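You operate a simulated robot arm through the tools that you are given. There is no shell and no other tool.

You are at the controls of a simulated two-armed robot. One attempt, no reset.

## Task
Pick up the 63 mm small carton from the shelf under the parts table with one hand, pass it to the other hand and put it on the low shelf of the right steel shelving. Set down upright: small carton.

The check looks at the end state, three seconds after you hand in, the way a careful person would. Anything else that was tipped, shoved, dropped, spilled or broken makes it a failure.

## Robot
Two 7-joint arms with two-finger parallel grippers on one trunk, on a base that moves. Base frame: it is fixed to the floor where the robot stands at the start and does not move with it; the origin is under the middle of the robot, x ahead of it, y to its left, z up. Readings come in mm, rad, newtons and seconds.
The left shoulder is at the start at [132, 174, 1030], the right one opposite. With the tool pointing down near the work surface each hand reaches from about 100 to 720 mm from the robot's upright axis, wherever it stands, measured 20 degrees to its own side. Places, roughly: low shelf of the right steel shelving [700, -4600, 600]; small carton [-500, -2750, 500]. Payload 3.6 kg a hand.
Tool frame (each hand has its own): the origin (TCP) lies between the finger pads and is the grasp point; the fingertips stand 30 mm ahead of it; z points along the fingers, y is the line along which they close. The gripper opens to 110 mm. The fingers are 20 mm wide and 10 mm thick; the gripper's body (48 by 112 mm) begins 55 mm behind the TCP.
Orientation is that of the tool frame in the base frame, as [roll, pitch, yaw] about the fixed x, y, z axes, in that order (R = Rz(yaw) Ry(pitch) Rx(roll)). With the fingers straight down and closing along the base's y, the tool's x points along the base's -x, its y along +y and its z along -z.

## Interface
- The arms move only by the tool nudge_tool. It takes "left_targets", "right_targets" or both (then of equal length, played together; a hand with none holds still); each is one flat list of numbers, 7 for each row, row after row: the shift along the tool's x, y, z in mm, then the turn, a rotation vector about the tool's x, y, z in degrees, then the gripper command, from -1 (shut) to 1 (fully open), values between in proportion. In form: [dx, dy, dz, ax, ay, az, jaw, dx, dy, dz, ax, ay, az, jaw, ...]. A call has 1 to 20 rows; each row shifts and turns the commanded pose from where the row before left it, along the tool's axes as they then stand. A row lasts 0.2 s, in which the tool goes at most 50 mm and 0.15 rad; a call with a longer step from one row to the next is refused whole, and so is a gripper value outside its range. Where a pose cannot be reached the arm comes as near as it can. A force on the tool above 40 N (or 10 N above the force at the start of the call, whichever is more), or a blocked arm, ends the call early, and 0.2 s more pass. The fingers move at their own pace (about 153 mm/s each) and stop on an object; they squeeze with about 40 N. The grip force told is the motor's: it shows also when the fingers shut on nothing. Time passes only in rows, and 0.2 s behind the last, so rows that do not move let the fingers close. The reply holds the time, the measured pose of the TCP, the force on the tool along the base axes, the opening and the grip force, in the units named above and with some noise, with the torque about the TCP (base axes, N m) and any sound that the robot's microphone picked up.
- Cameras (640 x 400 px; columns grow to the right, rows downward): "scene" is now at [241.5, -10.2, 1197.3]; the picture's right is [-0.13, -0.99, 0.00], its down [-0.61, 0.08, -0.79] and it looks along [0.78, -0.10, -0.62] (base axes); focal length 214 px, centre (320, 200). "left" rides on the left gripper at [73, -17, -103] in its tool frame; the picture's right is [0.23, 0.97, 0.00], its down [-0.76, 0.18, -0.62] and it looks along [-0.61, 0.14, 0.78] (tool axes); focal length 222 px, centre (320, 200). "right" rides on the right gripper at [72, 17, -103] in its tool frame; the picture's right is [-0.23, 0.97, 0.00], its down [-0.76, -0.18, -0.62] and it looks along [-0.61, -0.14, 0.78] (tool axes); focal length 222 px, centre (320, 200). There is no depth. A picture from a camera that has moved, and an enlarged one, comes with that camera's place and axes in the base frame and with its lens.
- snapshot(camera): a new picture of that camera. The clock stands still meanwhile.
- raise_lower(by): moves the trunk up (or, below 0, down) by that many mm; the arms and the scene camera ride with it, the base frame stays. It gives what a move gives, with no picture.
- drive_base(legs): drives the robot by 1 to 6 legs, each [ahead, left, turn to the left] in mm, mm and rad, along the robot's own axes; the way and the turn of a leg run together, so that a leg with both is an arc; at most 1500 mm and 3.142 rad a leg. The arms and the cameras ride along, it lands a little off, and it stops where it bumps. It gives what a move gives.
- aim_head(pan, tilt): turns the head with the scene camera to pan (to the left, within 1.501 rad either way) and tilt (down, from -0.506 to 1.204), counted from straight ahead of the robot (the tilt from the chest, where the trunk bows). It gives what a move gives.
- enlarge(camera, box): a new picture of the part [left, top, right, bottom] of that camera's present view, enlarged. The clock stands still meanwhile.
- close_job(): hands the job in; it is judged then, once.

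Places have to be worked out from the pictures, the camera data and where the tool is seen. Open the grippers and draw the arms clear of the work before you hand the job in, unless the task says otherwise.

The tools are called after ">>>" as name(argument=value, ...) on one line, values as JSON. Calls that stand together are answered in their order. nudge_tool: Moves the arms, as the interface text tells. Its arguments: {"type":"object","properties":{"left_targets":{"type":"array"},"right_targets":{"type":"array"}},"required":[]} The other tools are called the same way: raise_lower (by) moves the trunk up or down; drive_base (legs) drives the base; aim_head (pan, tilt) turns the head that bears the scene camera; snapshot (camera) takes a picture; enlarge (camera, box) takes an enlarged picture of a part of a camera's view; close_job () hands the job in.

At the start:

```text
t: 0.0
left_ee_pos: [542.6, 172.7, 732.9]
left_orientation: [3.141, -0.002, -3.139]
left_wrist_force: [0.4, 0.5, -1.0]
left_wrist_torque: [0.02, -0.01, -0.05]
left_width: 110.0
left_finger_force: 0.1
right_ee_pos: [504.7, -263.7, 781.6]
right_orientation: [3.14, 0.001, -3.141]
right_wrist_force: [-0.4, -0.5, -0.5]
right_wrist_torque: [-0.01, -0.02, 0.0]
right_width: 109.9
right_finger_force: 0.1
trunk travel left (down, up): [-150.0, 613.0]
robot x, y, heading: [1.3, -0.3, -0.001]
head pan, tilt (commanded): [-0.133, 0.667]
```

scene: 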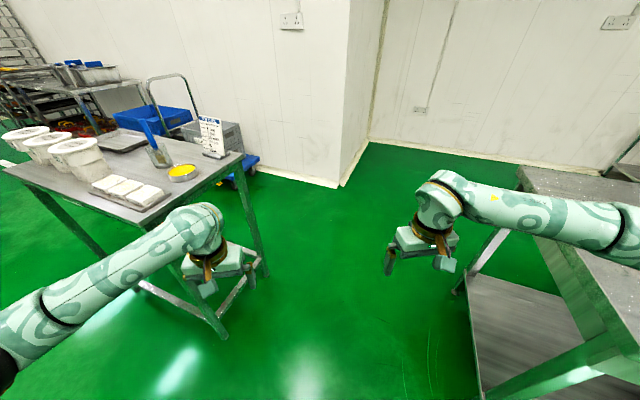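
right: 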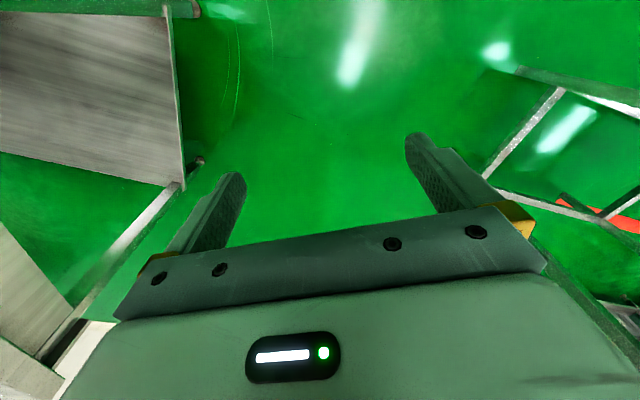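
left: 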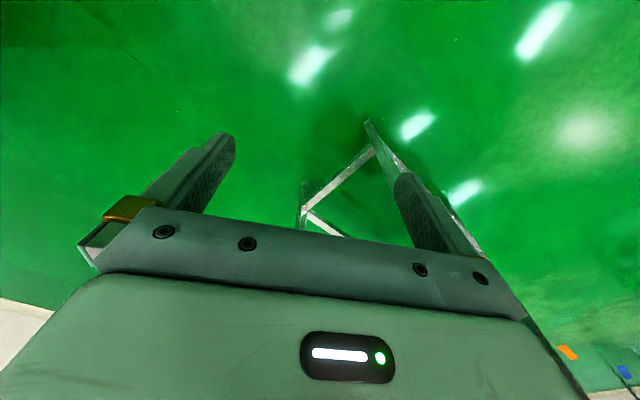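

I start by looking around: pan the head to the right to see the way to the parts table and the shelving.

>>> aim_head(pan=-1.4, tilt=0.4)

>>> snapshot(camera="scene")

```text
t: 1.4
left_ee_pos: [543.2, 173.1, 730.4]
left_orientation: [3.141, -0.003, -3.141]
left_wrist_force: [0.6, 0.8, -0.3]
left_wrist_torque: [-0.01, -0.01, 0.01]
left_width: 109.9
left_finger_force: 0.2
right_ee_pos: [505.2, -263.4, 782.8]
right_orientation: [-3.14, 0.0, -3.14]
right_wrist_force: [0.4, -1.2, -0.8]
right_wrist_torque: [0.0, 0.01, 0.0]
right_width: 110.1
right_finger_force: 0.1
trunk travel left (down, up): [-150.0, 613.0]
robot x, y, heading: [-3.9, 2.7, -0.001]
head pan, tilt (commanded): [-1.4, 0.4]
```

```text
taken
camera scene: at [172.0, -90.0, 1221.3], right [-0.99, -0.17, 0.0], down [-0.07, 0.38, -0.92], along [0.16, -0.91, -0.39], focal length 214 px, centre (320, 200)
```

scene: 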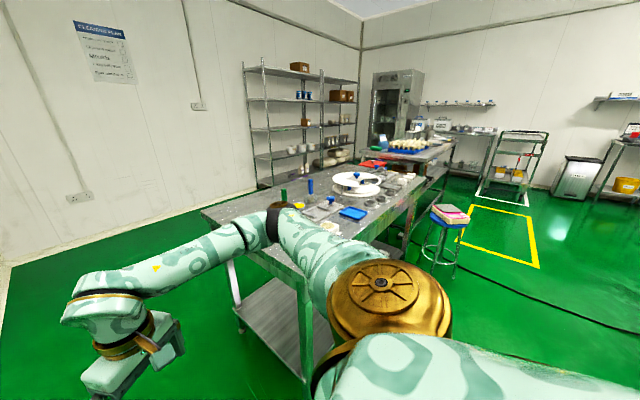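

A long table lies to the right with steel shelving beyond. I enlarge the middle to tell tables, stool and shelving apart.

>>> enlarge(camera="scene", box=[200, 40, 480, 215])

>>> enlarge(camera="scene", box=[340, 100, 640, 287])

```text
2.29 times, centred on (340, 128) of scene
camera zoom: at [172.0, -90.0, 1221.3], right [-0.99, -0.17, 0.0], down [-0.07, 0.38, -0.92], along [0.16, -0.91, -0.39], focal length 490 px, centre (274, 366)
```

zoom: 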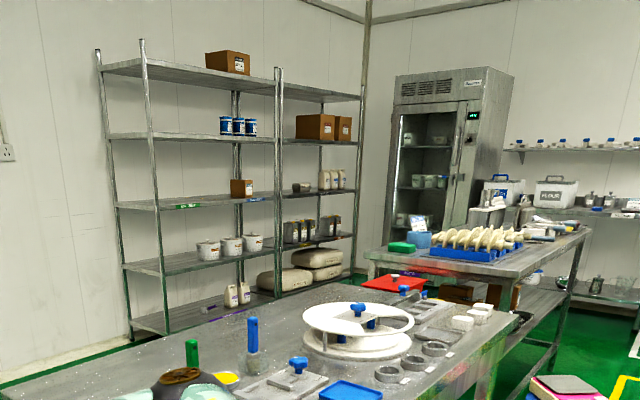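

```text
2.13 times, centred on (490, 194) of scene
camera zoom: at [172.0, -90.0, 1221.3], right [-0.99, -0.17, 0.0], down [-0.07, 0.38, -0.92], along [0.16, -0.91, -0.39], focal length 458 px, centre (-43, 214)
```

zoom: 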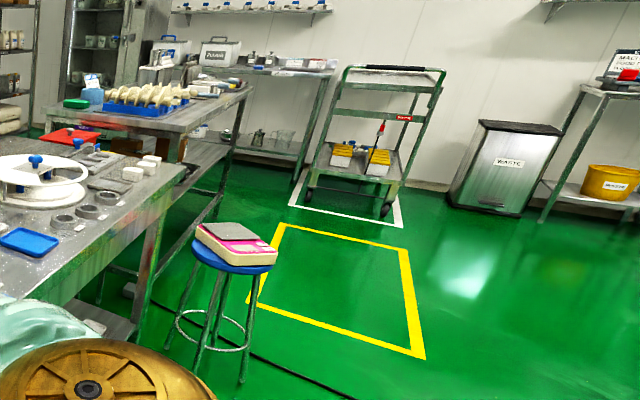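

The second table (with the blue tray) has brown cartons on its under-shelf, matching the given place. I look from more angles to map the near table and the free floor.

>>> aim_head(pan=-0.8, tilt=0.6)

>>> snapshot(camera="scene")

>>> aim_head(pan=-1.5, tilt=0.9)

>>> snapshot(camera="scene")

>>> aim_head(pan=1.2, tilt=0.5)

>>> snapshot(camera="scene")

```text
t: 2.4
left_ee_pos: [543.0, 173.0, 731.5]
left_orientation: [-3.141, -0.002, -3.141]
left_wrist_force: [0.8, -0.2, 0.1]
left_wrist_torque: [0.01, -0.01, 0.0]
left_width: 109.8
left_finger_force: 0.1
right_ee_pos: [505.0, -263.8, 781.1]
right_orientation: [-3.141, 0.001, -3.141]
right_wrist_force: [-0.3, 0.2, -0.6]
right_wrist_torque: [0.0, 0.0, 0.0]
right_width: 110.0
right_finger_force: 0.0
trunk travel left (down, up): [-150.0, 613.0]
robot x, y, heading: [-1.6, 1.6, 0.004]
head pan, tilt (commanded): [-0.799, 0.6]
```

```text
taken
camera scene: at [217.7, -62.2, 1203.1], right [-0.72, -0.7, 0.0], down [-0.39, 0.41, -0.82], along [0.57, -0.59, -0.57], focal length 214 px, centre (320, 200)
```

scene: 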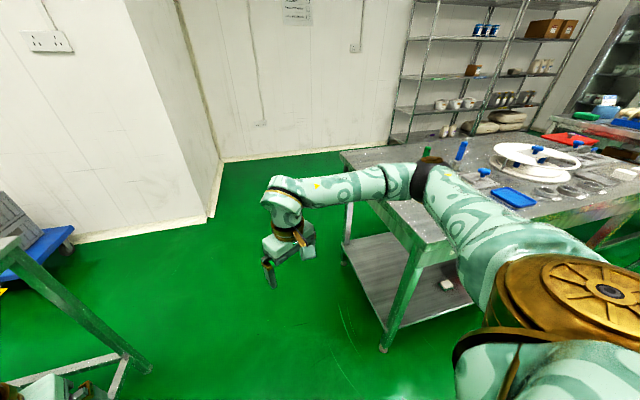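

```text
t: 3.5
left_ee_pos: [543.4, 173.7, 732.4]
left_orientation: [3.141, -0.002, -3.139]
left_wrist_force: [0.0, 0.4, 0.1]
left_wrist_torque: [-0.01, -0.01, 0.01]
left_width: 110.1
left_finger_force: 0.1
right_ee_pos: [506.1, -263.7, 781.7]
right_orientation: [3.142, 0.001, 3.14]
right_wrist_force: [-0.4, 0.2, 0.0]
right_wrist_torque: [0.0, -0.01, -0.01]
right_width: 109.9
right_finger_force: 0.1
trunk travel left (down, up): [-150.0, 613.0]
robot x, y, heading: [0.6, 0.0, 0.003]
head pan, tilt (commanded): [-1.499, 0.901]
```

```text
taken
camera scene: at [161.5, -74.1, 1178.4], right [-1.0, -0.07, 0.0], down [-0.06, 0.78, -0.62], along [0.04, -0.62, -0.78], focal length 214 px, centre (320, 200)
```

scene: 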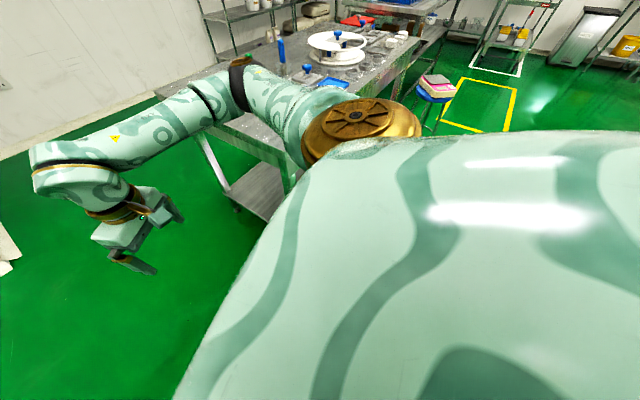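

```text
t: 5.9
left_ee_pos: [542.5, 171.8, 732.0]
left_orientation: [3.141, -0.002, -3.14]
left_wrist_force: [-0.3, 0.7, 0.2]
left_wrist_torque: [0.0, 0.0, 0.02]
left_width: 110.2
left_finger_force: 0.1
right_ee_pos: [505.4, -262.1, 781.7]
right_orientation: [-3.14, -0.002, -3.141]
right_wrist_force: [-0.4, 0.2, -0.1]
right_wrist_torque: [0.04, 0.0, 0.01]
right_width: 110.2
right_finger_force: 0.0
trunk travel left (down, up): [-150.0, 613.0]
robot x, y, heading: [-1.3, -1.8, 0.0]
head pan, tilt (commanded): [1.201, 0.499]
```

```text
taken
camera scene: at [189.1, 86.1, 1212.2], right [0.93, -0.36, 0.0], down [-0.17, -0.45, -0.88], along [0.32, 0.82, -0.48], focal length 214 px, centre (320, 200)
```

scene: 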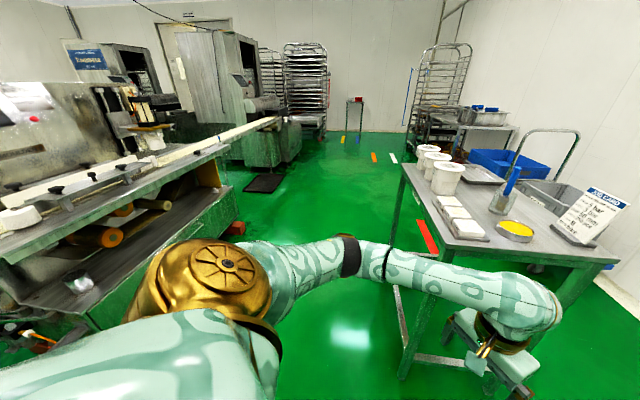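

The room is turned about 30° to my base frame; the near table's end starts only ~450 mm from me, and the aisle toward the shelving runs between near table and wall. I raise the trunk so that arms ride above the tables, then look again.

>>> raise_lower(by=400)

>>> nudge_tool(left_targets=[40, 0, 0, 0, 0, 0, 1, 40, 0, 0, 0, 0, 0, 1, 40, 0, 0, 0, 0, 0, 1, 40, 0, 0, 0, 0, 0, 1, 40, 0, 0, 0, 0, 0, 1], right_targets=[40, 0, 0, 0, 0, 0, 1, 40, 0, 0, 0, 0, 0, 1, 40, 0, 0, 0, 0, 0, 1, 40, 0, 0, 0, 0, 0, 1, 0, 0, 0, 0, 0, 0, 1])

>>> aim_head(pan=-0.7, tilt=0.6)

>>> snapshot(camera="scene")

>>> aim_head(pan=0.1, tilt=0.7)

>>> snapshot(camera="scene")

```text
t: 9.7
left_ee_pos: [544.2, 172.4, 1132.2]
left_orientation: [-3.141, -0.002, 3.141]
left_wrist_force: [-0.6, 0.3, 0.0]
left_wrist_torque: [-0.01, -0.05, -0.02]
left_width: 110.1
left_finger_force: 0.1
right_ee_pos: [505.1, -263.8, 1181.8]
right_orientation: [-3.141, 0.0, -3.141]
right_wrist_force: [0.6, 0.6, 0.1]
right_wrist_torque: [-0.02, 0.03, 0.03]
right_width: 109.9
right_finger_force: 0.1
trunk travel left (down, up): [-550.0, 213.0]
robot x, y, heading: [-0.1, 2.0, -0.002]
head pan, tilt (commanded): [1.201, 0.499]
```

```text
t: 10.9
left_ee_pos: [344.1, 173.2, 1134.2]
left_orientation: [-3.141, 0.0, -3.141]
left_wrist_force: [1.4, -0.7, 0.6]
left_wrist_torque: [-0.01, 0.02, 0.0]
left_width: 109.8
left_finger_force: 0.1
right_ee_pos: [344.2, -261.7, 1181.8]
right_orientation: [-3.14, 0.0, 3.141]
right_wrist_force: [-0.2, -0.2, -0.6]
right_wrist_torque: [-0.02, 0.0, 0.03]
right_width: 110.0
right_finger_force: 0.1
trunk travel left (down, up): [-550.0, 213.0]
robot x, y, heading: [2.6, -2.0, 0.002]
head pan, tilt (commanded): [1.201, 0.499]
```

```text
t: 12.8
left_ee_pos: [344.4, 173.1, 1132.5]
left_orientation: [-3.141, 0.0, -3.141]
left_wrist_force: [-0.3, -0.1, -0.4]
left_wrist_torque: [0.01, 0.01, -0.01]
left_width: 110.0
left_finger_force: 0.0
right_ee_pos: [344.1, -263.7, 1181.4]
right_orientation: [3.141, -0.001, 3.141]
right_wrist_force: [-0.3, 0.1, -0.7]
right_wrist_torque: [0.02, 0.01, -0.03]
right_width: 109.9
right_finger_force: 0.2
trunk travel left (down, up): [-550.0, 213.0]
robot x, y, heading: [-2.5, -3.4, -0.003]
head pan, tilt (commanded): [-0.7, 0.6]
```

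```text
taken
camera scene: at [85.5, -55.7, 1611.4], right [-0.64, -0.77, 0.0], down [-0.43, 0.36, -0.82], along [0.63, -0.53, -0.57], focal length 214 px, centre (320, 200)
```

scene: 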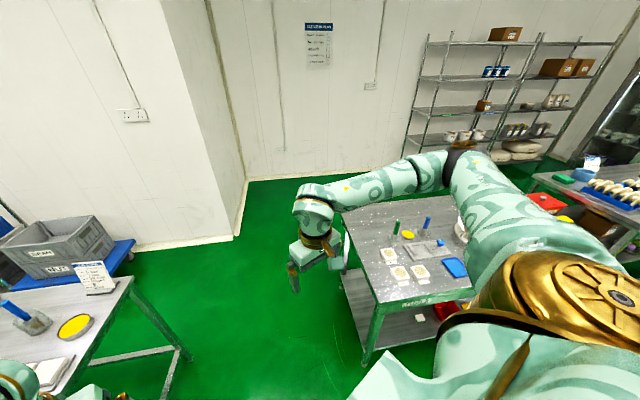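

```text
t: 13.9
left_ee_pos: [344.2, 173.3, 1134.3]
left_orientation: [3.14, -0.002, -3.141]
left_wrist_force: [-0.6, 0.0, -0.1]
left_wrist_torque: [0.0, 0.01, -0.02]
left_width: 109.9
left_finger_force: 0.2
right_ee_pos: [344.3, -262.4, 1181.7]
right_orientation: [3.141, 0.002, -3.141]
right_wrist_force: [0.5, 0.3, -0.6]
right_wrist_torque: [0.03, -0.01, 0.01]
right_width: 110.0
right_finger_force: 0.1
trunk travel left (down, up): [-550.0, 213.0]
robot x, y, heading: [0.3, 0.4, 0.005]
head pan, tilt (commanded): [0.099, 0.7]
```

```text
taken
camera scene: at [102.4, 9.6, 1602.8], right [0.1, -1.0, 0.0], down [-0.64, -0.06, -0.76], along [0.76, 0.08, -0.64], focal length 214 px, centre (320, 200)
```

scene: 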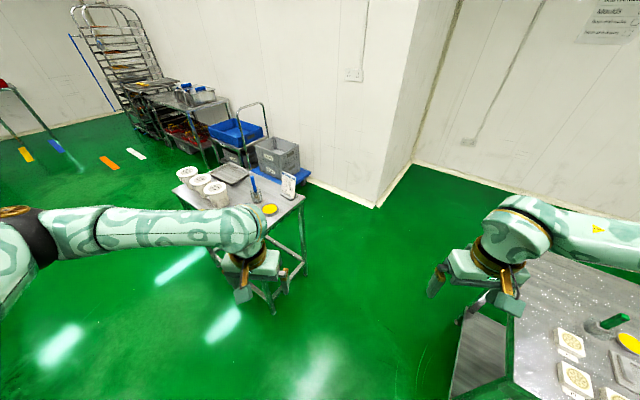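

The near table's front edge has a label; I enlarge it, and also the second table to check which is the "parts table".

>>> aim_head(pan=-0.9, tilt=0.5)

>>> snapshot(camera="scene")

>>> enlarge(camera="scene", box=[380, 90, 640, 252])

>>> enlarge(camera="scene", box=[360, 0, 620, 162])

```text
t: 15.2
left_ee_pos: [343.5, 173.3, 1132.9]
left_orientation: [-3.141, 0.0, -3.14]
left_wrist_force: [-0.4, 0.3, 0.2]
left_wrist_torque: [-0.01, 0.01, -0.02]
left_width: 110.0
left_finger_force: 0.1
right_ee_pos: [345.3, -262.9, 1180.4]
right_orientation: [-3.141, 0.0, -3.14]
right_wrist_force: [1.3, -0.8, 0.2]
right_wrist_torque: [0.01, -0.01, 0.0]
right_width: 110.2
right_finger_force: 0.1
trunk travel left (down, up): [-550.0, 213.0]
robot x, y, heading: [0.3, 0.0, -0.001]
head pan, tilt (commanded): [-0.901, 0.499]
```

```text
taken
camera scene: at [74.5, -70.0, 1620.5], right [-0.78, -0.62, 0.0], down [-0.3, 0.38, -0.88], along [0.55, -0.69, -0.48], focal length 214 px, centre (320, 200)
```

scene: 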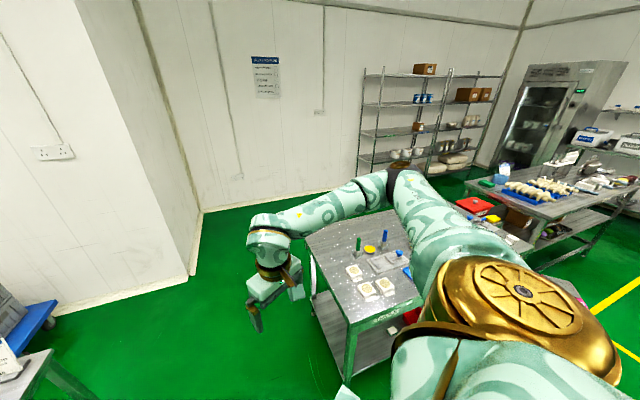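

```text
2.46 times, centred on (510, 171) of scene
camera zoom: at [74.5, -70.0, 1620.5], right [-0.78, -0.62, 0.0], down [-0.3, 0.38, -0.88], along [0.55, -0.69, -0.48], focal length 528 px, centre (-148, 271)
```

zoom: 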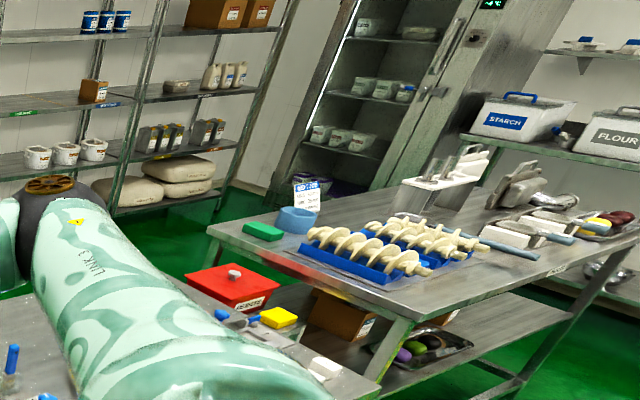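

```text
2.46 times, centred on (490, 81) of scene
camera zoom: at [74.5, -70.0, 1620.5], right [-0.78, -0.62, 0.0], down [-0.3, 0.38, -0.88], along [0.55, -0.69, -0.48], focal length 528 px, centre (-98, 493)
```

zoom: 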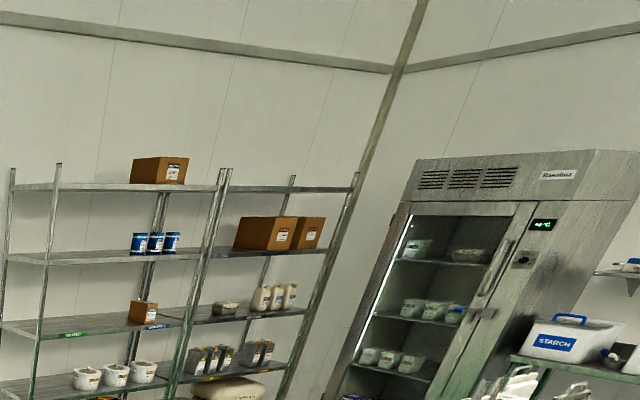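

The second table (screw parts) is the parts table with cartons on its under-shelf; the right shelving's low shelf is the one with the black-and-white boxes. I first sidestep off the near table, then turn to face the wall and look.

>>> drive_base(legs=[[115, 200, 0], [0, 0, -0.52]])

>>> aim_head(pan=0.0, tilt=0.7)

>>> snapshot(camera="scene")

```text
t: 18.4
left_ee_pos: [498.5, 181.8, 1133.4]
left_orientation: [-3.141, -0.002, 2.623]
left_wrist_force: [0.0, 0.2, 0.0]
left_wrist_torque: [-0.02, 0.02, 0.0]
left_width: 109.9
left_finger_force: 0.0
right_ee_pos: [284.4, -198.0, 1181.5]
right_orientation: [-3.141, -0.001, 2.624]
right_wrist_force: [1.5, 0.6, 0.1]
right_wrist_torque: [0.01, -0.01, 0.0]
right_width: 110.2
right_finger_force: 0.2
trunk travel left (down, up): [-550.0, 213.0]
robot x, y, heading: [111.4, 200.8, -0.517]
head pan, tilt (commanded): [-0.901, 0.499]
```

```text
t: 19.6
left_ee_pos: [499.1, 182.6, 1133.4]
left_orientation: [3.139, -0.001, 2.627]
left_wrist_force: [-0.5, -0.3, -0.4]
left_wrist_torque: [-0.05, 0.0, -0.03]
left_width: 109.8
left_finger_force: 0.0
right_ee_pos: [284.0, -198.9, 1180.6]
right_orientation: [3.14, 0.002, 2.625]
right_wrist_force: [0.2, -0.1, 0.7]
right_wrist_torque: [0.0, -0.03, 0.03]
right_width: 110.1
right_finger_force: 0.1
trunk travel left (down, up): [-550.0, 213.0]
robot x, y, heading: [113.4, 200.1, -0.516]
head pan, tilt (commanded): [0.0, 0.7]
```

```text
taken
camera scene: at [203.7, 151.2, 1602.8], right [-0.49, -0.87, 0.0], down [-0.56, 0.32, -0.76], along [0.66, -0.38, -0.64], focal length 214 px, centre (320, 200)
```

scene: 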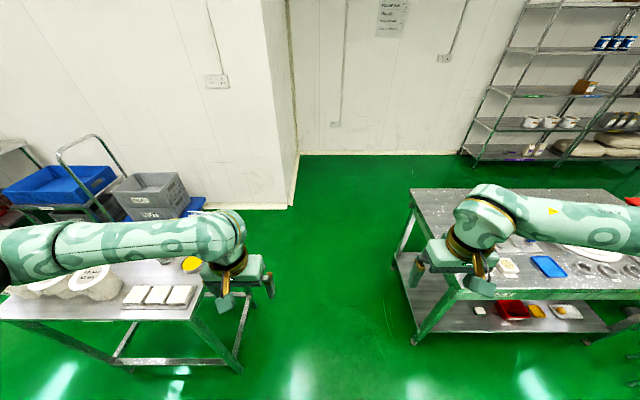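

I am centred and aligned with the aisle (gap runs from about −480 to +520 mm sideways). I drive ahead past the near table, then diagonally to the right.

>>> drive_base(legs=[[1450, 0, 0], [400, -400, 0]])

>>> aim_head(pan=-0.9, tilt=0.6)

>>> snapshot(camera="scene")

>>> aim_head(pan=-1.5, tilt=0.5)

>>> snapshot(camera="scene")

```text
t: 29.6
left_ee_pos: [1924.3, -1034.6, 1133.5]
left_orientation: [3.141, 0.0, 2.656]
left_wrist_force: [0.3, 0.1, 0.5]
left_wrist_torque: [-0.02, 0.0, 0.03]
left_width: 110.0
left_finger_force: 0.0
right_ee_pos: [1720.2, -1420.8, 1180.2]
right_orientation: [3.141, 0.0, 2.654]
right_wrist_force: [-0.4, -1.1, -0.6]
right_wrist_torque: [0.04, 0.02, 0.04]
right_width: 109.9
right_finger_force: 0.2
trunk travel left (down, up): [-550.0, 213.0]
robot x, y, heading: [1538.0, -1027.2, -0.488]
head pan, tilt (commanded): [0.0, 0.7]
```

```text
t: 30.8
left_ee_pos: [1922.6, -1034.6, 1133.9]
left_orientation: [3.141, 0.001, 2.653]
left_wrist_force: [0.7, -1.1, 0.1]
left_wrist_torque: [0.03, 0.0, -0.01]
left_width: 110.0
left_finger_force: 0.1
right_ee_pos: [1720.0, -1421.3, 1181.2]
right_orientation: [-3.141, 0.001, 2.654]
right_wrist_force: [-0.6, 0.5, 0.0]
right_wrist_torque: [-0.02, 0.01, -0.01]
right_width: 109.8
right_finger_force: 0.0
trunk travel left (down, up): [-550.0, 213.0]
robot x, y, heading: [1540.7, -1023.3, -0.491]
head pan, tilt (commanded): [-0.901, 0.6]
```

```text
taken
camera scene: at [1570.4, -1120.5, 1611.4], right [-0.98, -0.18, 0.0], down [-0.1, 0.56, -0.82], along [0.15, -0.81, -0.57], focal length 214 px, centre (320, 200)
```

scene: 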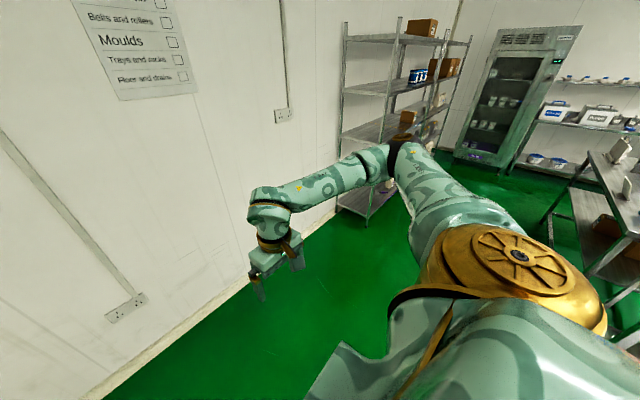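

```text
t: 31.8
left_ee_pos: [1923.7, -1035.3, 1133.3]
left_orientation: [3.141, 0.0, 2.655]
left_wrist_force: [1.0, 0.5, 0.4]
left_wrist_torque: [-0.02, 0.01, 0.02]
left_width: 109.9
left_finger_force: 0.1
right_ee_pos: [1719.6, -1421.0, 1182.1]
right_orientation: [-3.142, 0.0, 2.655]
right_wrist_force: [-0.2, 0.2, -0.8]
right_wrist_torque: [0.01, 0.02, 0.04]
right_width: 110.0
right_finger_force: 0.0
trunk travel left (down, up): [-550.0, 213.0]
robot x, y, heading: [1539.8, -1027.4, -0.485]
head pan, tilt (commanded): [-1.499, 0.499]
```

```text
taken
camera scene: at [1517.5, -1116.8, 1620.5], right [-0.92, 0.4, 0.0], down [0.19, 0.44, -0.88], along [-0.35, -0.8, -0.48], focal length 214 px, centre (320, 200)
```

scene: 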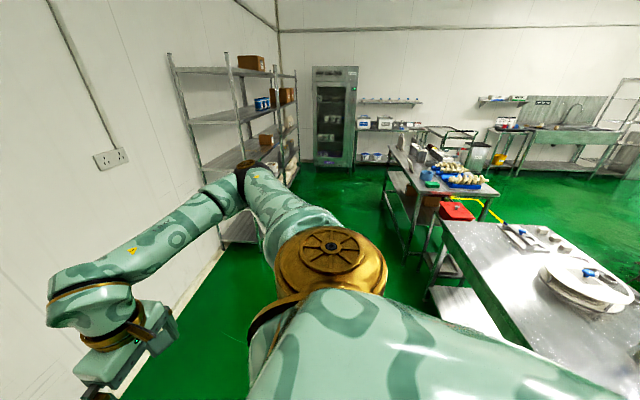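

Aisle ahead is clear: shelving front at about 2736 mm from the start in the wall direction, parts table edge at about 1170. I correct the heading and strafe right along the aisle.

>>> drive_base(legs=[[0, 0, -0.036], [0, -1350, 0]])

>>> aim_head(pan=-1.5, tilt=0.5)

>>> snapshot(camera="scene")

>>> aim_head(pan=-0.8, tilt=0.5)

>>> snapshot(camera="scene")

```text
t: 38.8
left_ee_pos: [1250.8, -2205.7, 1133.3]
left_orientation: [3.139, 0.0, 2.613]
left_wrist_force: [0.1, -0.2, -0.1]
left_wrist_torque: [0.01, 0.0, 0.03]
left_width: 110.3
left_finger_force: 0.1
right_ee_pos: [1030.3, -2583.4, 1180.9]
right_orientation: [3.142, 0.0, 2.613]
right_wrist_force: [0.4, -0.2, 0.0]
right_wrist_torque: [0.01, 0.01, -0.03]
right_width: 110.2
right_finger_force: 0.2
trunk travel left (down, up): [-550.0, 213.0]
robot x, y, heading: [869.0, -2184.2, -0.531]
head pan, tilt (commanded): [-1.499, 0.499]
```

```text
t: 39.4
left_ee_pos: [1250.7, -2207.2, 1134.9]
left_orientation: [3.141, 0.001, 2.614]
left_wrist_force: [-0.5, 0.4, 0.3]
left_wrist_torque: [0.03, 0.0, -0.01]
left_width: 110.3
left_finger_force: 0.1
right_ee_pos: [1031.1, -2583.3, 1182.2]
right_orientation: [-3.141, -0.001, 2.611]
right_wrist_force: [-0.4, 0.1, 0.1]
right_wrist_torque: [0.06, -0.02, 0.02]
right_width: 109.9
right_finger_force: 0.0
trunk travel left (down, up): [-550.0, 213.0]
robot x, y, heading: [864.4, -2184.4, -0.527]
head pan, tilt (commanded): [-1.499, 0.499]
```

```text
taken
camera scene: at [841.7, -2271.9, 1620.5], right [-0.9, 0.44, 0.0], down [0.21, 0.43, -0.88], along [-0.39, -0.79, -0.48], focal length 214 px, centre (320, 200)
```

scene: 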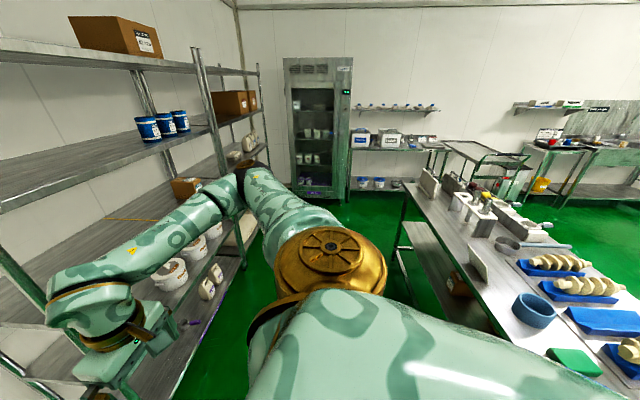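

```text
t: 40.5
left_ee_pos: [1251.0, -2206.6, 1134.0]
left_orientation: [3.142, -0.001, 2.612]
left_wrist_force: [0.1, 0.2, 0.8]
left_wrist_torque: [0.01, 0.01, 0.02]
left_width: 110.0
left_finger_force: 0.1
right_ee_pos: [1031.4, -2583.0, 1180.3]
right_orientation: [-3.141, 0.0, 2.614]
right_wrist_force: [0.8, 0.6, -0.2]
right_wrist_torque: [-0.03, -0.02, 0.0]
right_width: 110.0
right_finger_force: 0.1
trunk travel left (down, up): [-550.0, 213.0]
robot x, y, heading: [868.5, -2183.1, -0.531]
head pan, tilt (commanded): [-0.799, 0.499]
```

```text
taken
camera scene: at [903.7, -2278.5, 1620.5], right [-0.97, -0.24, 0.0], down [-0.11, 0.47, -0.88], along [0.21, -0.85, -0.48], focal length 214 px, centre (320, 200)
```

scene: 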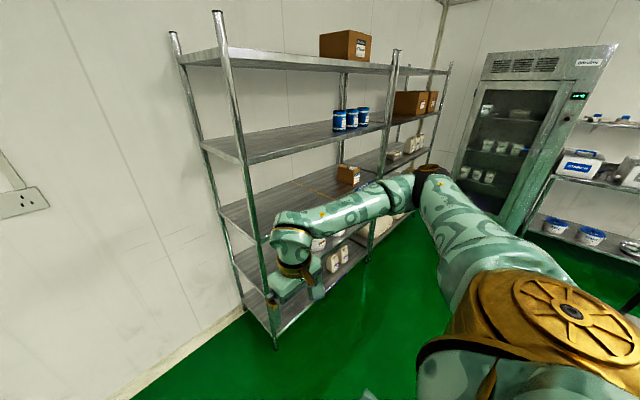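

I'm at the start of the parts table, which is on my right; a brown carton shows on its under-shelf near the aisle edge. I strafe on to be level with the carton, then turn to face the table.

>>> drive_base(legs=[[0, -1100, 0], [0, 0, -1.57], [0, 0, -1.55]])

>>> aim_head(pan=0.0, tilt=0.7)

>>> snapshot(camera="scene")

```text
t: 53.7
left_ee_pos: [-72.0, -3106.9, 1133.2]
left_orientation: [3.141, 0.0, -0.503]
left_wrist_force: [0.2, 0.0, -0.2]
left_wrist_torque: [-0.04, 0.0, 0.03]
left_width: 109.9
left_finger_force: 0.1
right_ee_pos: [138.9, -2725.1, 1180.6]
right_orientation: [-3.14, -0.001, -0.503]
right_wrist_force: [0.5, -0.3, 0.7]
right_wrist_torque: [0.01, 0.02, -0.04]
right_width: 110.1
right_finger_force: 0.1
trunk travel left (down, up): [-550.0, 213.0]
robot x, y, heading: [311.2, -3122.8, 2.633]
head pan, tilt (commanded): [-0.799, 0.499]
```

```text
t: 54.8
left_ee_pos: [-71.5, -3107.6, 1132.7]
left_orientation: [3.14, 0.0, -0.503]
left_wrist_force: [-0.8, -0.9, 0.6]
left_wrist_torque: [0.0, 0.02, -0.01]
left_width: 109.9
left_finger_force: 0.0
right_ee_pos: [139.4, -2724.1, 1179.9]
right_orientation: [3.141, 0.0, -0.504]
right_wrist_force: [0.2, 0.3, 0.2]
right_wrist_torque: [-0.05, -0.03, 0.05]
right_width: 110.0
right_finger_force: 0.1
trunk travel left (down, up): [-550.0, 213.0]
robot x, y, heading: [313.3, -3123.1, 2.64]
head pan, tilt (commanded): [0.0, 0.7]
```

```text
taken
camera scene: at [224.6, -3071.0, 1602.8], right [0.48, 0.88, 0.0], down [0.56, -0.31, -0.76], along [-0.67, 0.37, -0.64], focal length 214 px, centre (320, 200)
```

scene: 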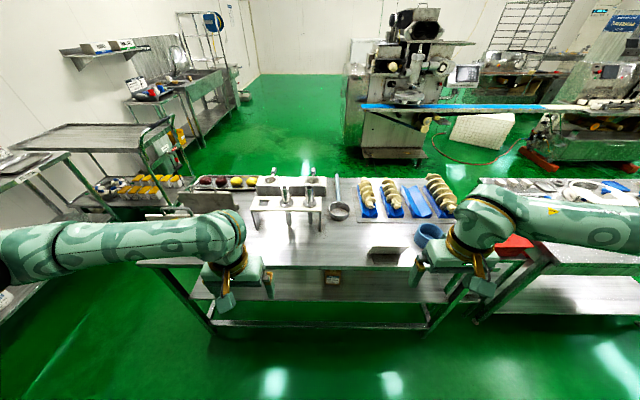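

I face the parts table squarely; a small carton shows on the under-shelf just right of centre. I enlarge it.

>>> enlarge(camera="scene", box=[180, 220, 500, 360])

>>> enlarge(camera="scene", box=[280, 240, 392, 310])

```text
2.00 times, centred on (340, 290) of scene
camera zoom: at [224.6, -3071.0, 1602.8], right [0.48, 0.88, 0.0], down [0.56, -0.31, -0.76], along [-0.67, 0.37, -0.64], focal length 429 px, centre (280, 20)
```

zoom: 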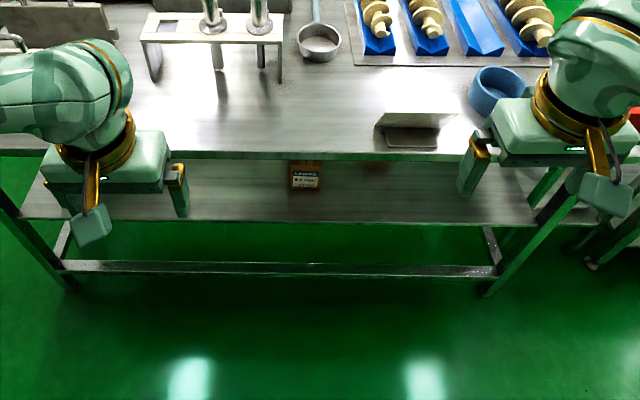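

```text
5.71 times, centred on (336, 275) of scene
camera zoom: at [224.6, -3071.0, 1602.8], right [0.48, 0.88, 0.0], down [0.56, -0.31, -0.76], along [-0.67, 0.37, -0.64], focal length 1226 px, centre (229, -229)
```

zoom: 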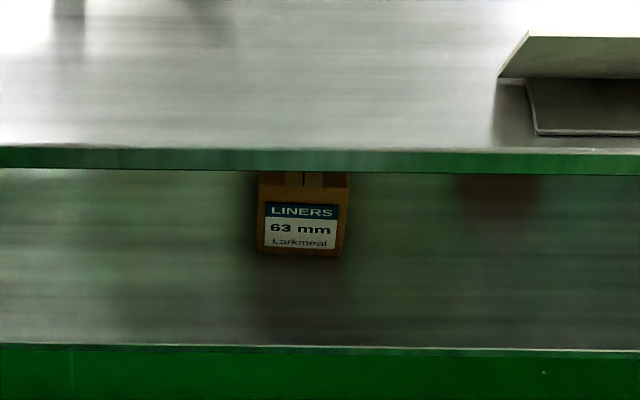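

The front label reads "LINERS 63 mm", so this is the target; it looks ~90 mm wide. I lower the trunk and look again under the table to triangulate it.

>>> raise_lower(by=-400)

>>> aim_head(pan=0.0, tilt=0.8)

>>> snapshot(camera="scene")

```text
t: 58.6
left_ee_pos: [-71.0, -3109.4, 733.0]
left_orientation: [-3.141, 0.0, -0.501]
left_wrist_force: [-0.1, 0.7, 0.0]
left_wrist_torque: [-0.03, 0.0, -0.01]
left_width: 110.0
left_finger_force: 0.0
right_ee_pos: [133.5, -2722.6, 763.3]
right_orientation: [-3.141, -0.074, -0.505]
right_wrist_force: [-0.2, -0.4, -0.6]
right_wrist_torque: [0.02, 0.0, -0.03]
right_width: 109.8
right_finger_force: 0.0
trunk travel left (down, up): [-150.0, 613.0]
robot x, y, heading: [315.3, -3126.6, 2.634]
head pan, tilt (commanded): [0.0, 0.7]
```

```text
t: 59.3
left_ee_pos: [-71.3, -3108.1, 733.4]
left_orientation: [3.14, 0.001, -0.503]
left_wrist_force: [-0.8, -0.2, 0.5]
left_wrist_torque: [0.0, -0.03, 0.0]
left_width: 109.8
left_finger_force: 0.1
right_ee_pos: [133.9, -2722.0, 762.1]
right_orientation: [-3.142, -0.076, -0.503]
right_wrist_force: [0.4, -0.9, 0.1]
right_wrist_torque: [0.02, 0.02, -0.02]
right_width: 110.1
right_finger_force: 0.1
trunk travel left (down, up): [-150.0, 613.0]
robot x, y, heading: [311.9, -3123.0, 2.637]
head pan, tilt (commanded): [0.0, 0.799]
```

```text
taken
camera scene: at [107.4, -3006.5, 1186.3], right [0.48, 0.88, 0.0], down [0.63, -0.35, -0.7], along [-0.61, 0.34, -0.72], focal length 214 px, centre (320, 200)
```

scene: 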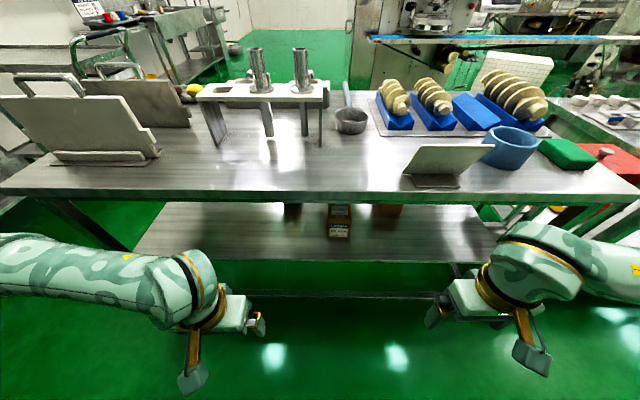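

Now the carton and two neighbours behind it are visible; I enlarge the under-shelf.

>>> enlarge(camera="scene", box=[240, 185, 440, 310])

>>> enlarge(camera="scene", box=[300, 190, 380, 240])

```text
3.20 times, centred on (340, 248) of scene
camera zoom: at [107.4, -3006.5, 1186.3], right [0.48, 0.88, 0.0], down [0.63, -0.35, -0.7], along [-0.61, 0.34, -0.72], focal length 686 px, centre (256, 48)
```

zoom: 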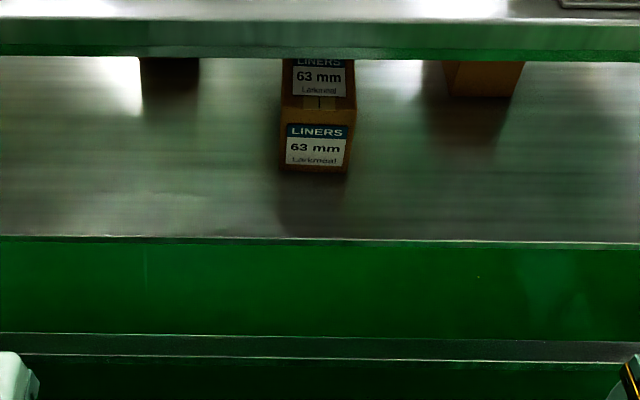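

```text
8.00 times, centred on (340, 215) of scene
camera zoom: at [107.4, -3006.5, 1186.3], right [0.48, 0.88, 0.0], down [0.63, -0.35, -0.7], along [-0.61, 0.34, -0.72], focal length 1716 px, centre (160, 80)
```

zoom: 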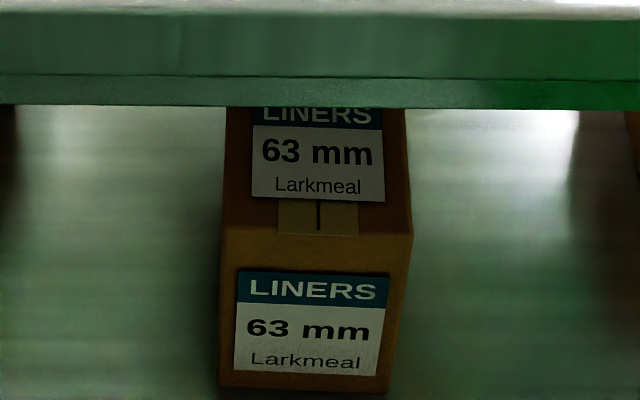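

Triangulation: carton front face about 84 mm wide × 124 mm high, base at z≈457, front face 725 mm ahead of me and 75 mm right; shelf edge 630 mm ahead, table edge 612 mm ahead with its underside at z≈786. I bring the right hand in front of me and tilt it to about 30° below horizontal for reaching under the table.

>>> nudge_tool(right_targets=[-40, 35, 0, 0, 0, 0, 1, -40, 35, 0, 0, 0, 0, 1, -30, 35, 0, 0, 0, 0, 1, 0, 0, 0, 0, -8, 0, 1, 0, 0, 0, 0, -8, 0, 1, 0, 0, 0, 0, -8, 0, 1, 0, 0, 0, 0, -8, 0, 1])

>>> snapshot(camera="scene")

```text
refused: row 1 steps farther than a row can; nothing moved
```

```text
taken
camera scene: at [107.4, -3006.5, 1186.3], right [0.48, 0.88, 0.0], down [0.63, -0.35, -0.7], along [-0.61, 0.34, -0.72], focal length 214 px, centre (320, 200)
```

scene: 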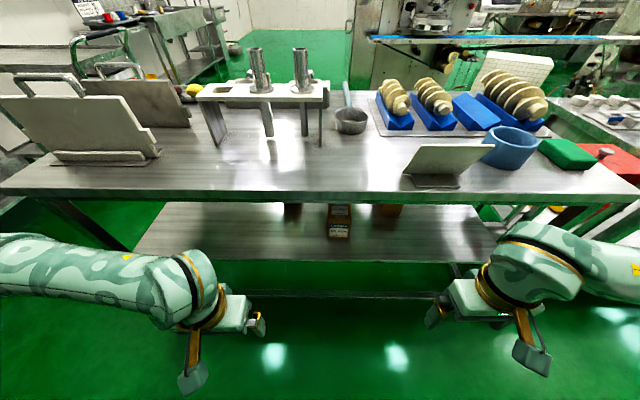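

The step was longer than 50 mm; I use smaller steps.

>>> nudge_tool(right_targets=[-30, 30, 0, 0, 0, 0, 1, -30, 30, 0, 0, 0, 0, 1, -30, 30, 0, 0, 0, 0, 1, -20, 20, 0, 0, 0, 0, 1, 0, 0, 0, 0, -8, 0, 1, 0, 0, 0, 0, -8, 0, 1, 0, 0, 0, 0, -8, 0, 1, 0, 0, 0, 0, -8, 0, 1])

>>> snapshot(camera="scene")

```text
t: 61.1
left_ee_pos: [-71.2, -3108.6, 733.6]
left_orientation: [-3.141, 0.0, -0.501]
left_wrist_force: [1.1, 0.8, -0.1]
left_wrist_torque: [0.03, -0.01, -0.02]
left_width: 109.9
left_finger_force: 0.1
right_ee_pos: [-15.3, -2766.2, 755.9]
right_orientation: [-3.14, 0.488, -0.503]
right_wrist_force: [-0.1, 0.5, -0.5]
right_wrist_torque: [0.02, 0.0, 0.04]
right_width: 109.8
right_finger_force: 0.1
trunk travel left (down, up): [-150.0, 613.0]
robot x, y, heading: [313.8, -3122.7, 2.641]
head pan, tilt (commanded): [0.0, 0.799]
```

```text
taken
camera scene: at [107.0, -3007.5, 1186.3], right [0.48, 0.88, 0.0], down [0.63, -0.35, -0.7], along [-0.61, 0.34, -0.72], focal length 214 px, centre (320, 200)
```

scene: 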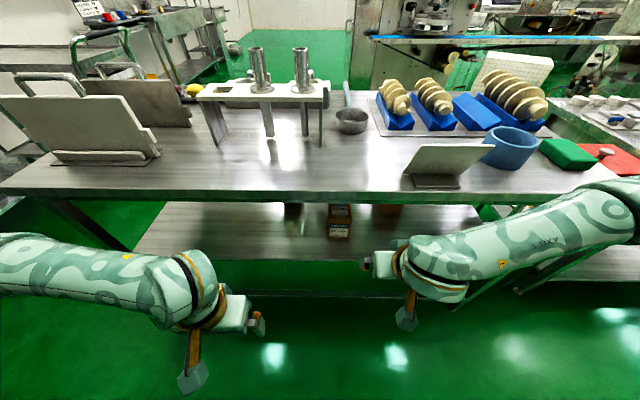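

The hand moved as expected (460 mm ahead, 153 right, now 62° below horizontal). I finish the tilt to 30° and lower it to about z=600.

>>> nudge_tool(right_targets=[0, 0, 0, 0, -8, 0, 1, 0, 0, 0, 0, -8, 0, 1, 0, 0, 0, 0, -8, 0, 1, 0, 0, 0, 0, -8, 0, 1, 32.5, 0, 18.75, 0, 0, 0, 1, 32.5, 0, 18.75, 0, 0, 0, 1, 32.5, 0, 18.75, 0, 0, 0, 1, 32.5, 0, 18.75, 0, 0, 0, 1, 0, 0, 0, 0, 0, 0, 1])

>>> snapshot(camera="right")

>>> snapshot(camera="scene")

```text
t: 63.1
left_ee_pos: [-70.6, -3108.7, 733.3]
left_orientation: [-3.142, 0.001, -0.503]
left_wrist_force: [0.4, 0.0, 0.1]
left_wrist_torque: [0.01, 0.01, -0.03]
left_width: 110.0
left_finger_force: 0.1
right_ee_pos: [-130.2, -2867.9, 754.5]
right_orientation: [-3.13, 1.027, -0.502]
right_wrist_force: [0.0, 0.3, -0.7]
right_wrist_torque: [0.01, 0.0, 0.01]
right_width: 110.1
right_finger_force: 0.0
right hand out of reach, approached as far as the arm can: row 1, 2, 3, 4, 5, 6, 7, 8
trunk travel left (down, up): [-150.0, 613.0]
robot x, y, heading: [313.7, -3120.8, 2.635]
head pan, tilt (commanded): [0.0, 0.799]
```

```text
taken
camera right: at [-28.1, -2943.5, 746.0], right [-0.58, -0.79, 0.19], down [0.21, 0.08, 0.98], along [-0.79, 0.61, 0.12], focal length 222 px, centre (320, 200)
```

right: 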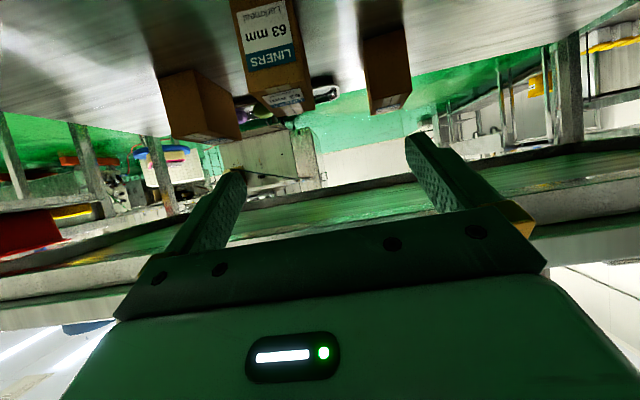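

```text
taken
camera scene: at [107.3, -3006.7, 1186.3], right [0.48, 0.88, 0.0], down [0.63, -0.35, -0.7], along [-0.61, 0.34, -0.72], focal length 214 px, centre (320, 200)
```

scene: 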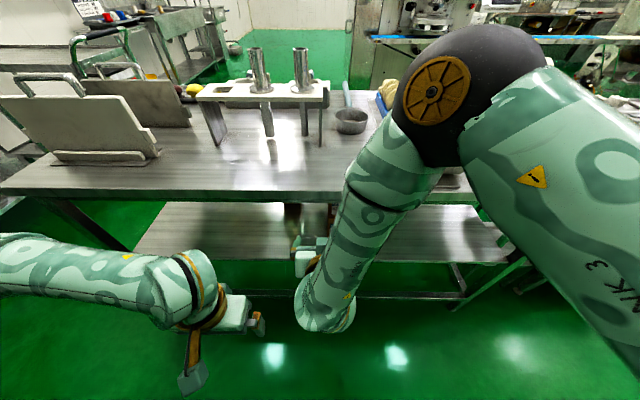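

The hand got too close to the shoulder while tilting, and the arm folded into an elbow-up posture that won't go under the table. I back out: tilt back up and return to the earlier spot, then check the elbow.

>>> nudge_tool(right_targets=[6.5, -36.5, -11, 0, 8, 0, 1, 6.5, -36.5, -11, 0, 8, 0, 1, 6.5, -36.5, -11, 0, 8, 0, 1, 6.5, -36.5, -11, 0, 8, 0, 1, 0, 0, 0, 0, 0, 0, 1])

>>> snapshot(camera="scene")

```text
t: 64.3
left_ee_pos: [-70.7, -3108.0, 734.5]
left_orientation: [-3.141, 0.001, -0.502]
left_wrist_force: [-0.5, -0.1, -0.9]
left_wrist_torque: [-0.01, -0.04, 0.0]
left_width: 110.1
left_finger_force: 0.0
right_ee_pos: [-16.4, -2765.3, 764.4]
right_orientation: [3.142, 0.482, -0.502]
right_wrist_force: [0.0, -0.1, -0.2]
right_wrist_torque: [0.01, -0.03, -0.01]
right_width: 110.0
right_finger_force: 0.0
right hand out of reach, approached as far as the arm can: row 1
trunk travel left (down, up): [-150.0, 613.0]
robot x, y, heading: [310.8, -3122.2, 2.638]
head pan, tilt (commanded): [0.0, 0.799]
```

```text
taken
camera scene: at [107.0, -3006.8, 1186.2], right [0.48, 0.88, 0.0], down [0.63, -0.35, -0.7], along [-0.61, 0.34, -0.72], focal length 214 px, centre (320, 200)
```

scene: 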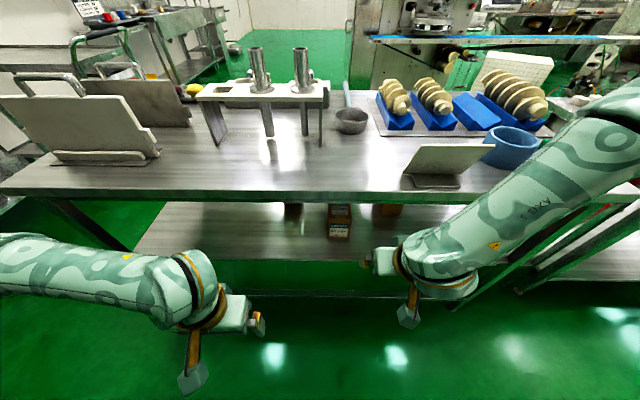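

Restored. This time I first push the hand forward and down along its axis (away from the shoulder), then tilt.

>>> nudge_tool(right_targets=[1, 0, 45, 0, 0, 0, 1, 1, 0, 45, 0, 0, 0, 1, 1, 0, 45, 0, 0, 0, 1, 1, 0, 45, 0, 0, 0, 1, 0, 0, 0, 0, 0, 0, 1])

>>> snapshot(camera="scene")

```text
t: 65.5
left_ee_pos: [-70.9, -3108.6, 734.6]
left_orientation: [-3.142, -0.002, -0.504]
left_wrist_force: [-0.6, -0.3, 0.2]
left_wrist_torque: [0.04, -0.01, -0.03]
left_width: 110.0
left_finger_force: 0.1
right_ee_pos: [-86.0, -2724.6, 604.1]
right_orientation: [3.141, 0.484, -0.503]
right_wrist_force: [-0.4, 0.3, 0.4]
right_wrist_torque: [0.0, 0.01, -0.01]
right_width: 110.0
right_finger_force: 0.1
trunk travel left (down, up): [-150.0, 613.0]
robot x, y, heading: [313.1, -3124.5, 2.637]
head pan, tilt (commanded): [0.0, 0.799]
```

```text
taken
camera scene: at [107.4, -3006.6, 1186.3], right [0.48, 0.88, 0.0], down [0.63, -0.35, -0.7], along [-0.61, 0.34, -0.72], focal length 214 px, centre (320, 200)
```

scene: 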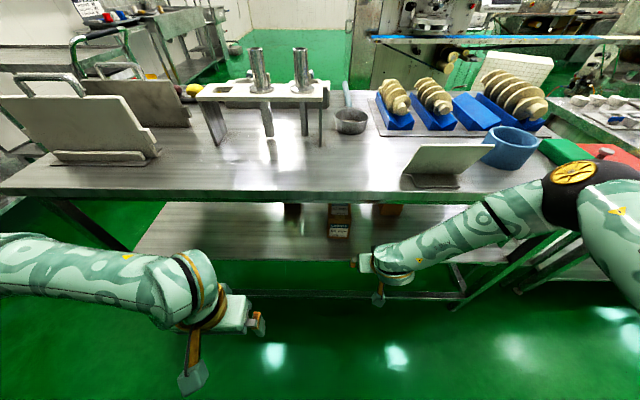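

Good. Now I tilt the hand by another 32° in place at this lower, farther spot.

>>> nudge_tool(right_targets=[0, 0, 0, 0, -8, 0, 1, 0, 0, 0, 0, -8, 0, 1, 0, 0, 0, 0, -8, 0, 1, 0, 0, 0, 0, -8, 0, 1, 0, 0, 0, 0, 0, 0, 1])

>>> snapshot(camera="scene")

>>> snapshot(camera="right")

```text
t: 66.7
left_ee_pos: [-70.7, -3108.3, 733.1]
left_orientation: [-3.141, -0.001, -0.503]
left_wrist_force: [-0.2, -0.1, -0.6]
left_wrist_torque: [0.01, 0.02, 0.0]
left_width: 110.0
left_finger_force: 0.0
right_ee_pos: [-86.0, -2724.5, 604.6]
right_orientation: [3.141, 0.483, -0.502]
right_wrist_force: [-0.2, -0.6, 0.3]
right_wrist_torque: [-0.01, 0.0, 0.02]
right_width: 110.1
right_finger_force: 0.1
right hand out of reach, approached as far as the arm can: row 1, 2, 3, 4
trunk travel left (down, up): [-150.0, 613.0]
robot x, y, heading: [311.4, -3121.2, 2.64]
head pan, tilt (commanded): [0.0, 0.799]
```

```text
taken
camera scene: at [107.2, -3006.5, 1186.2], right [0.48, 0.88, 0.0], down [0.63, -0.35, -0.7], along [-0.61, 0.34, -0.72], focal length 214 px, centre (320, 200)
```

scene: 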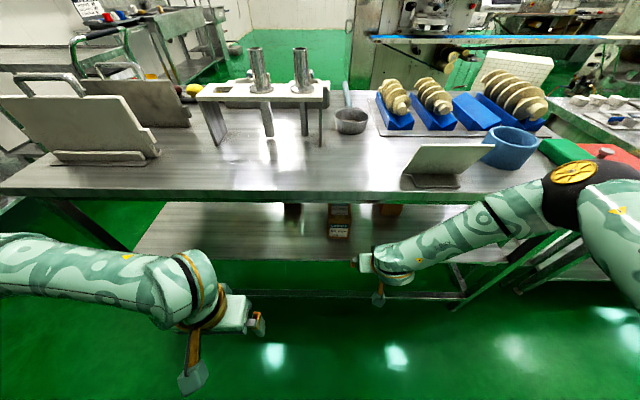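

```text
taken
camera right: at [4.1, -2793.9, 662.4], right [-0.65, -0.76, 0.11], down [-0.25, 0.34, 0.91], along [-0.72, 0.56, -0.41], focal length 222 px, centre (320, 200)
```

right: 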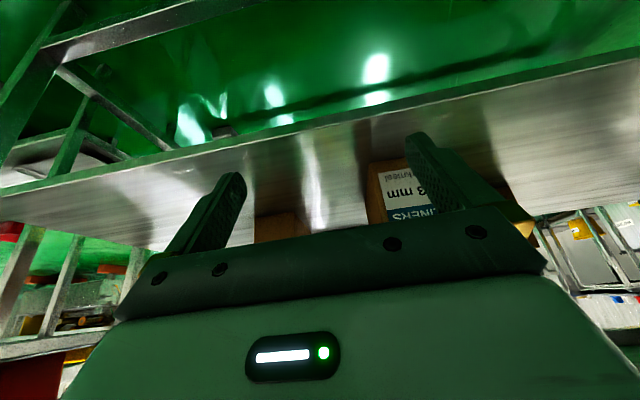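

The wrist is at its limit because the forearm comes in sideways; it needs the hand further out so the forearm points forward. I back the base off 200 mm (and 80 mm left to line up) so I can form the reaching posture in free air and then drive it in under the table.

>>> drive_base(legs=[[-200, 80, -0.02]])

>>> nudge_tool(right_targets=[-35, 0, 19, 0, 0, 0, 1, -35, 0, 19, 0, 0, 0, 1, -35, 0, 19, 0, 0, 0, 1, -35, 0, 19, 0, 0, 0, 1, 0, 0, 0, 0, 0, 0, 1])

>>> snapshot(camera="scene")

```text
t: 68.4
left_ee_pos: [68.7, -3271.1, 733.5]
left_orientation: [-3.141, -0.002, -0.518]
left_wrist_force: [-0.4, -0.3, 0.1]
left_wrist_torque: [0.03, 0.02, -0.02]
left_width: 109.8
left_finger_force: 0.0
right_ee_pos: [58.8, -2887.4, 604.6]
right_orientation: [-3.14, 0.486, -0.519]
right_wrist_force: [0.4, -0.9, -0.5]
right_wrist_torque: [-0.02, -0.01, 0.0]
right_width: 109.9
right_finger_force: 0.0
trunk travel left (down, up): [-150.0, 613.0]
robot x, y, heading: [453.3, -3291.9, 2.618]
head pan, tilt (commanded): [0.0, 0.799]
```

```text
t: 69.6
left_ee_pos: [67.8, -3269.6, 733.0]
left_orientation: [3.141, 0.0, -0.518]
left_wrist_force: [-0.3, -0.1, 0.2]
left_wrist_torque: [-0.01, -0.03, 0.02]
left_width: 110.0
left_finger_force: 0.1
right_ee_pos: [-81.2, -2809.9, 600.1]
right_orientation: [3.141, 0.482, -0.518]
right_wrist_force: [-0.6, 0.0, -0.5]
right_wrist_torque: [0.0, 0.02, 0.0]
right_width: 109.8
right_finger_force: 0.0
trunk travel left (down, up): [-150.0, 613.0]
robot x, y, heading: [451.8, -3288.8, 2.621]
head pan, tilt (commanded): [0.0, 0.799]
```

```text
taken
camera scene: at [248.0, -3171.8, 1186.3], right [0.5, 0.87, 0.0], down [0.62, -0.36, -0.7], along [-0.6, 0.35, -0.72], focal length 214 px, centre (320, 200)
```

scene: 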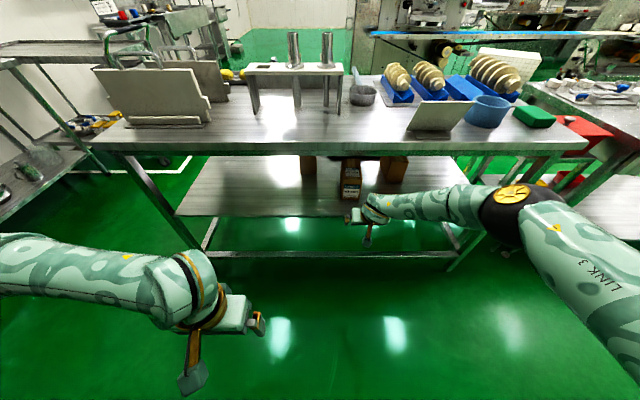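

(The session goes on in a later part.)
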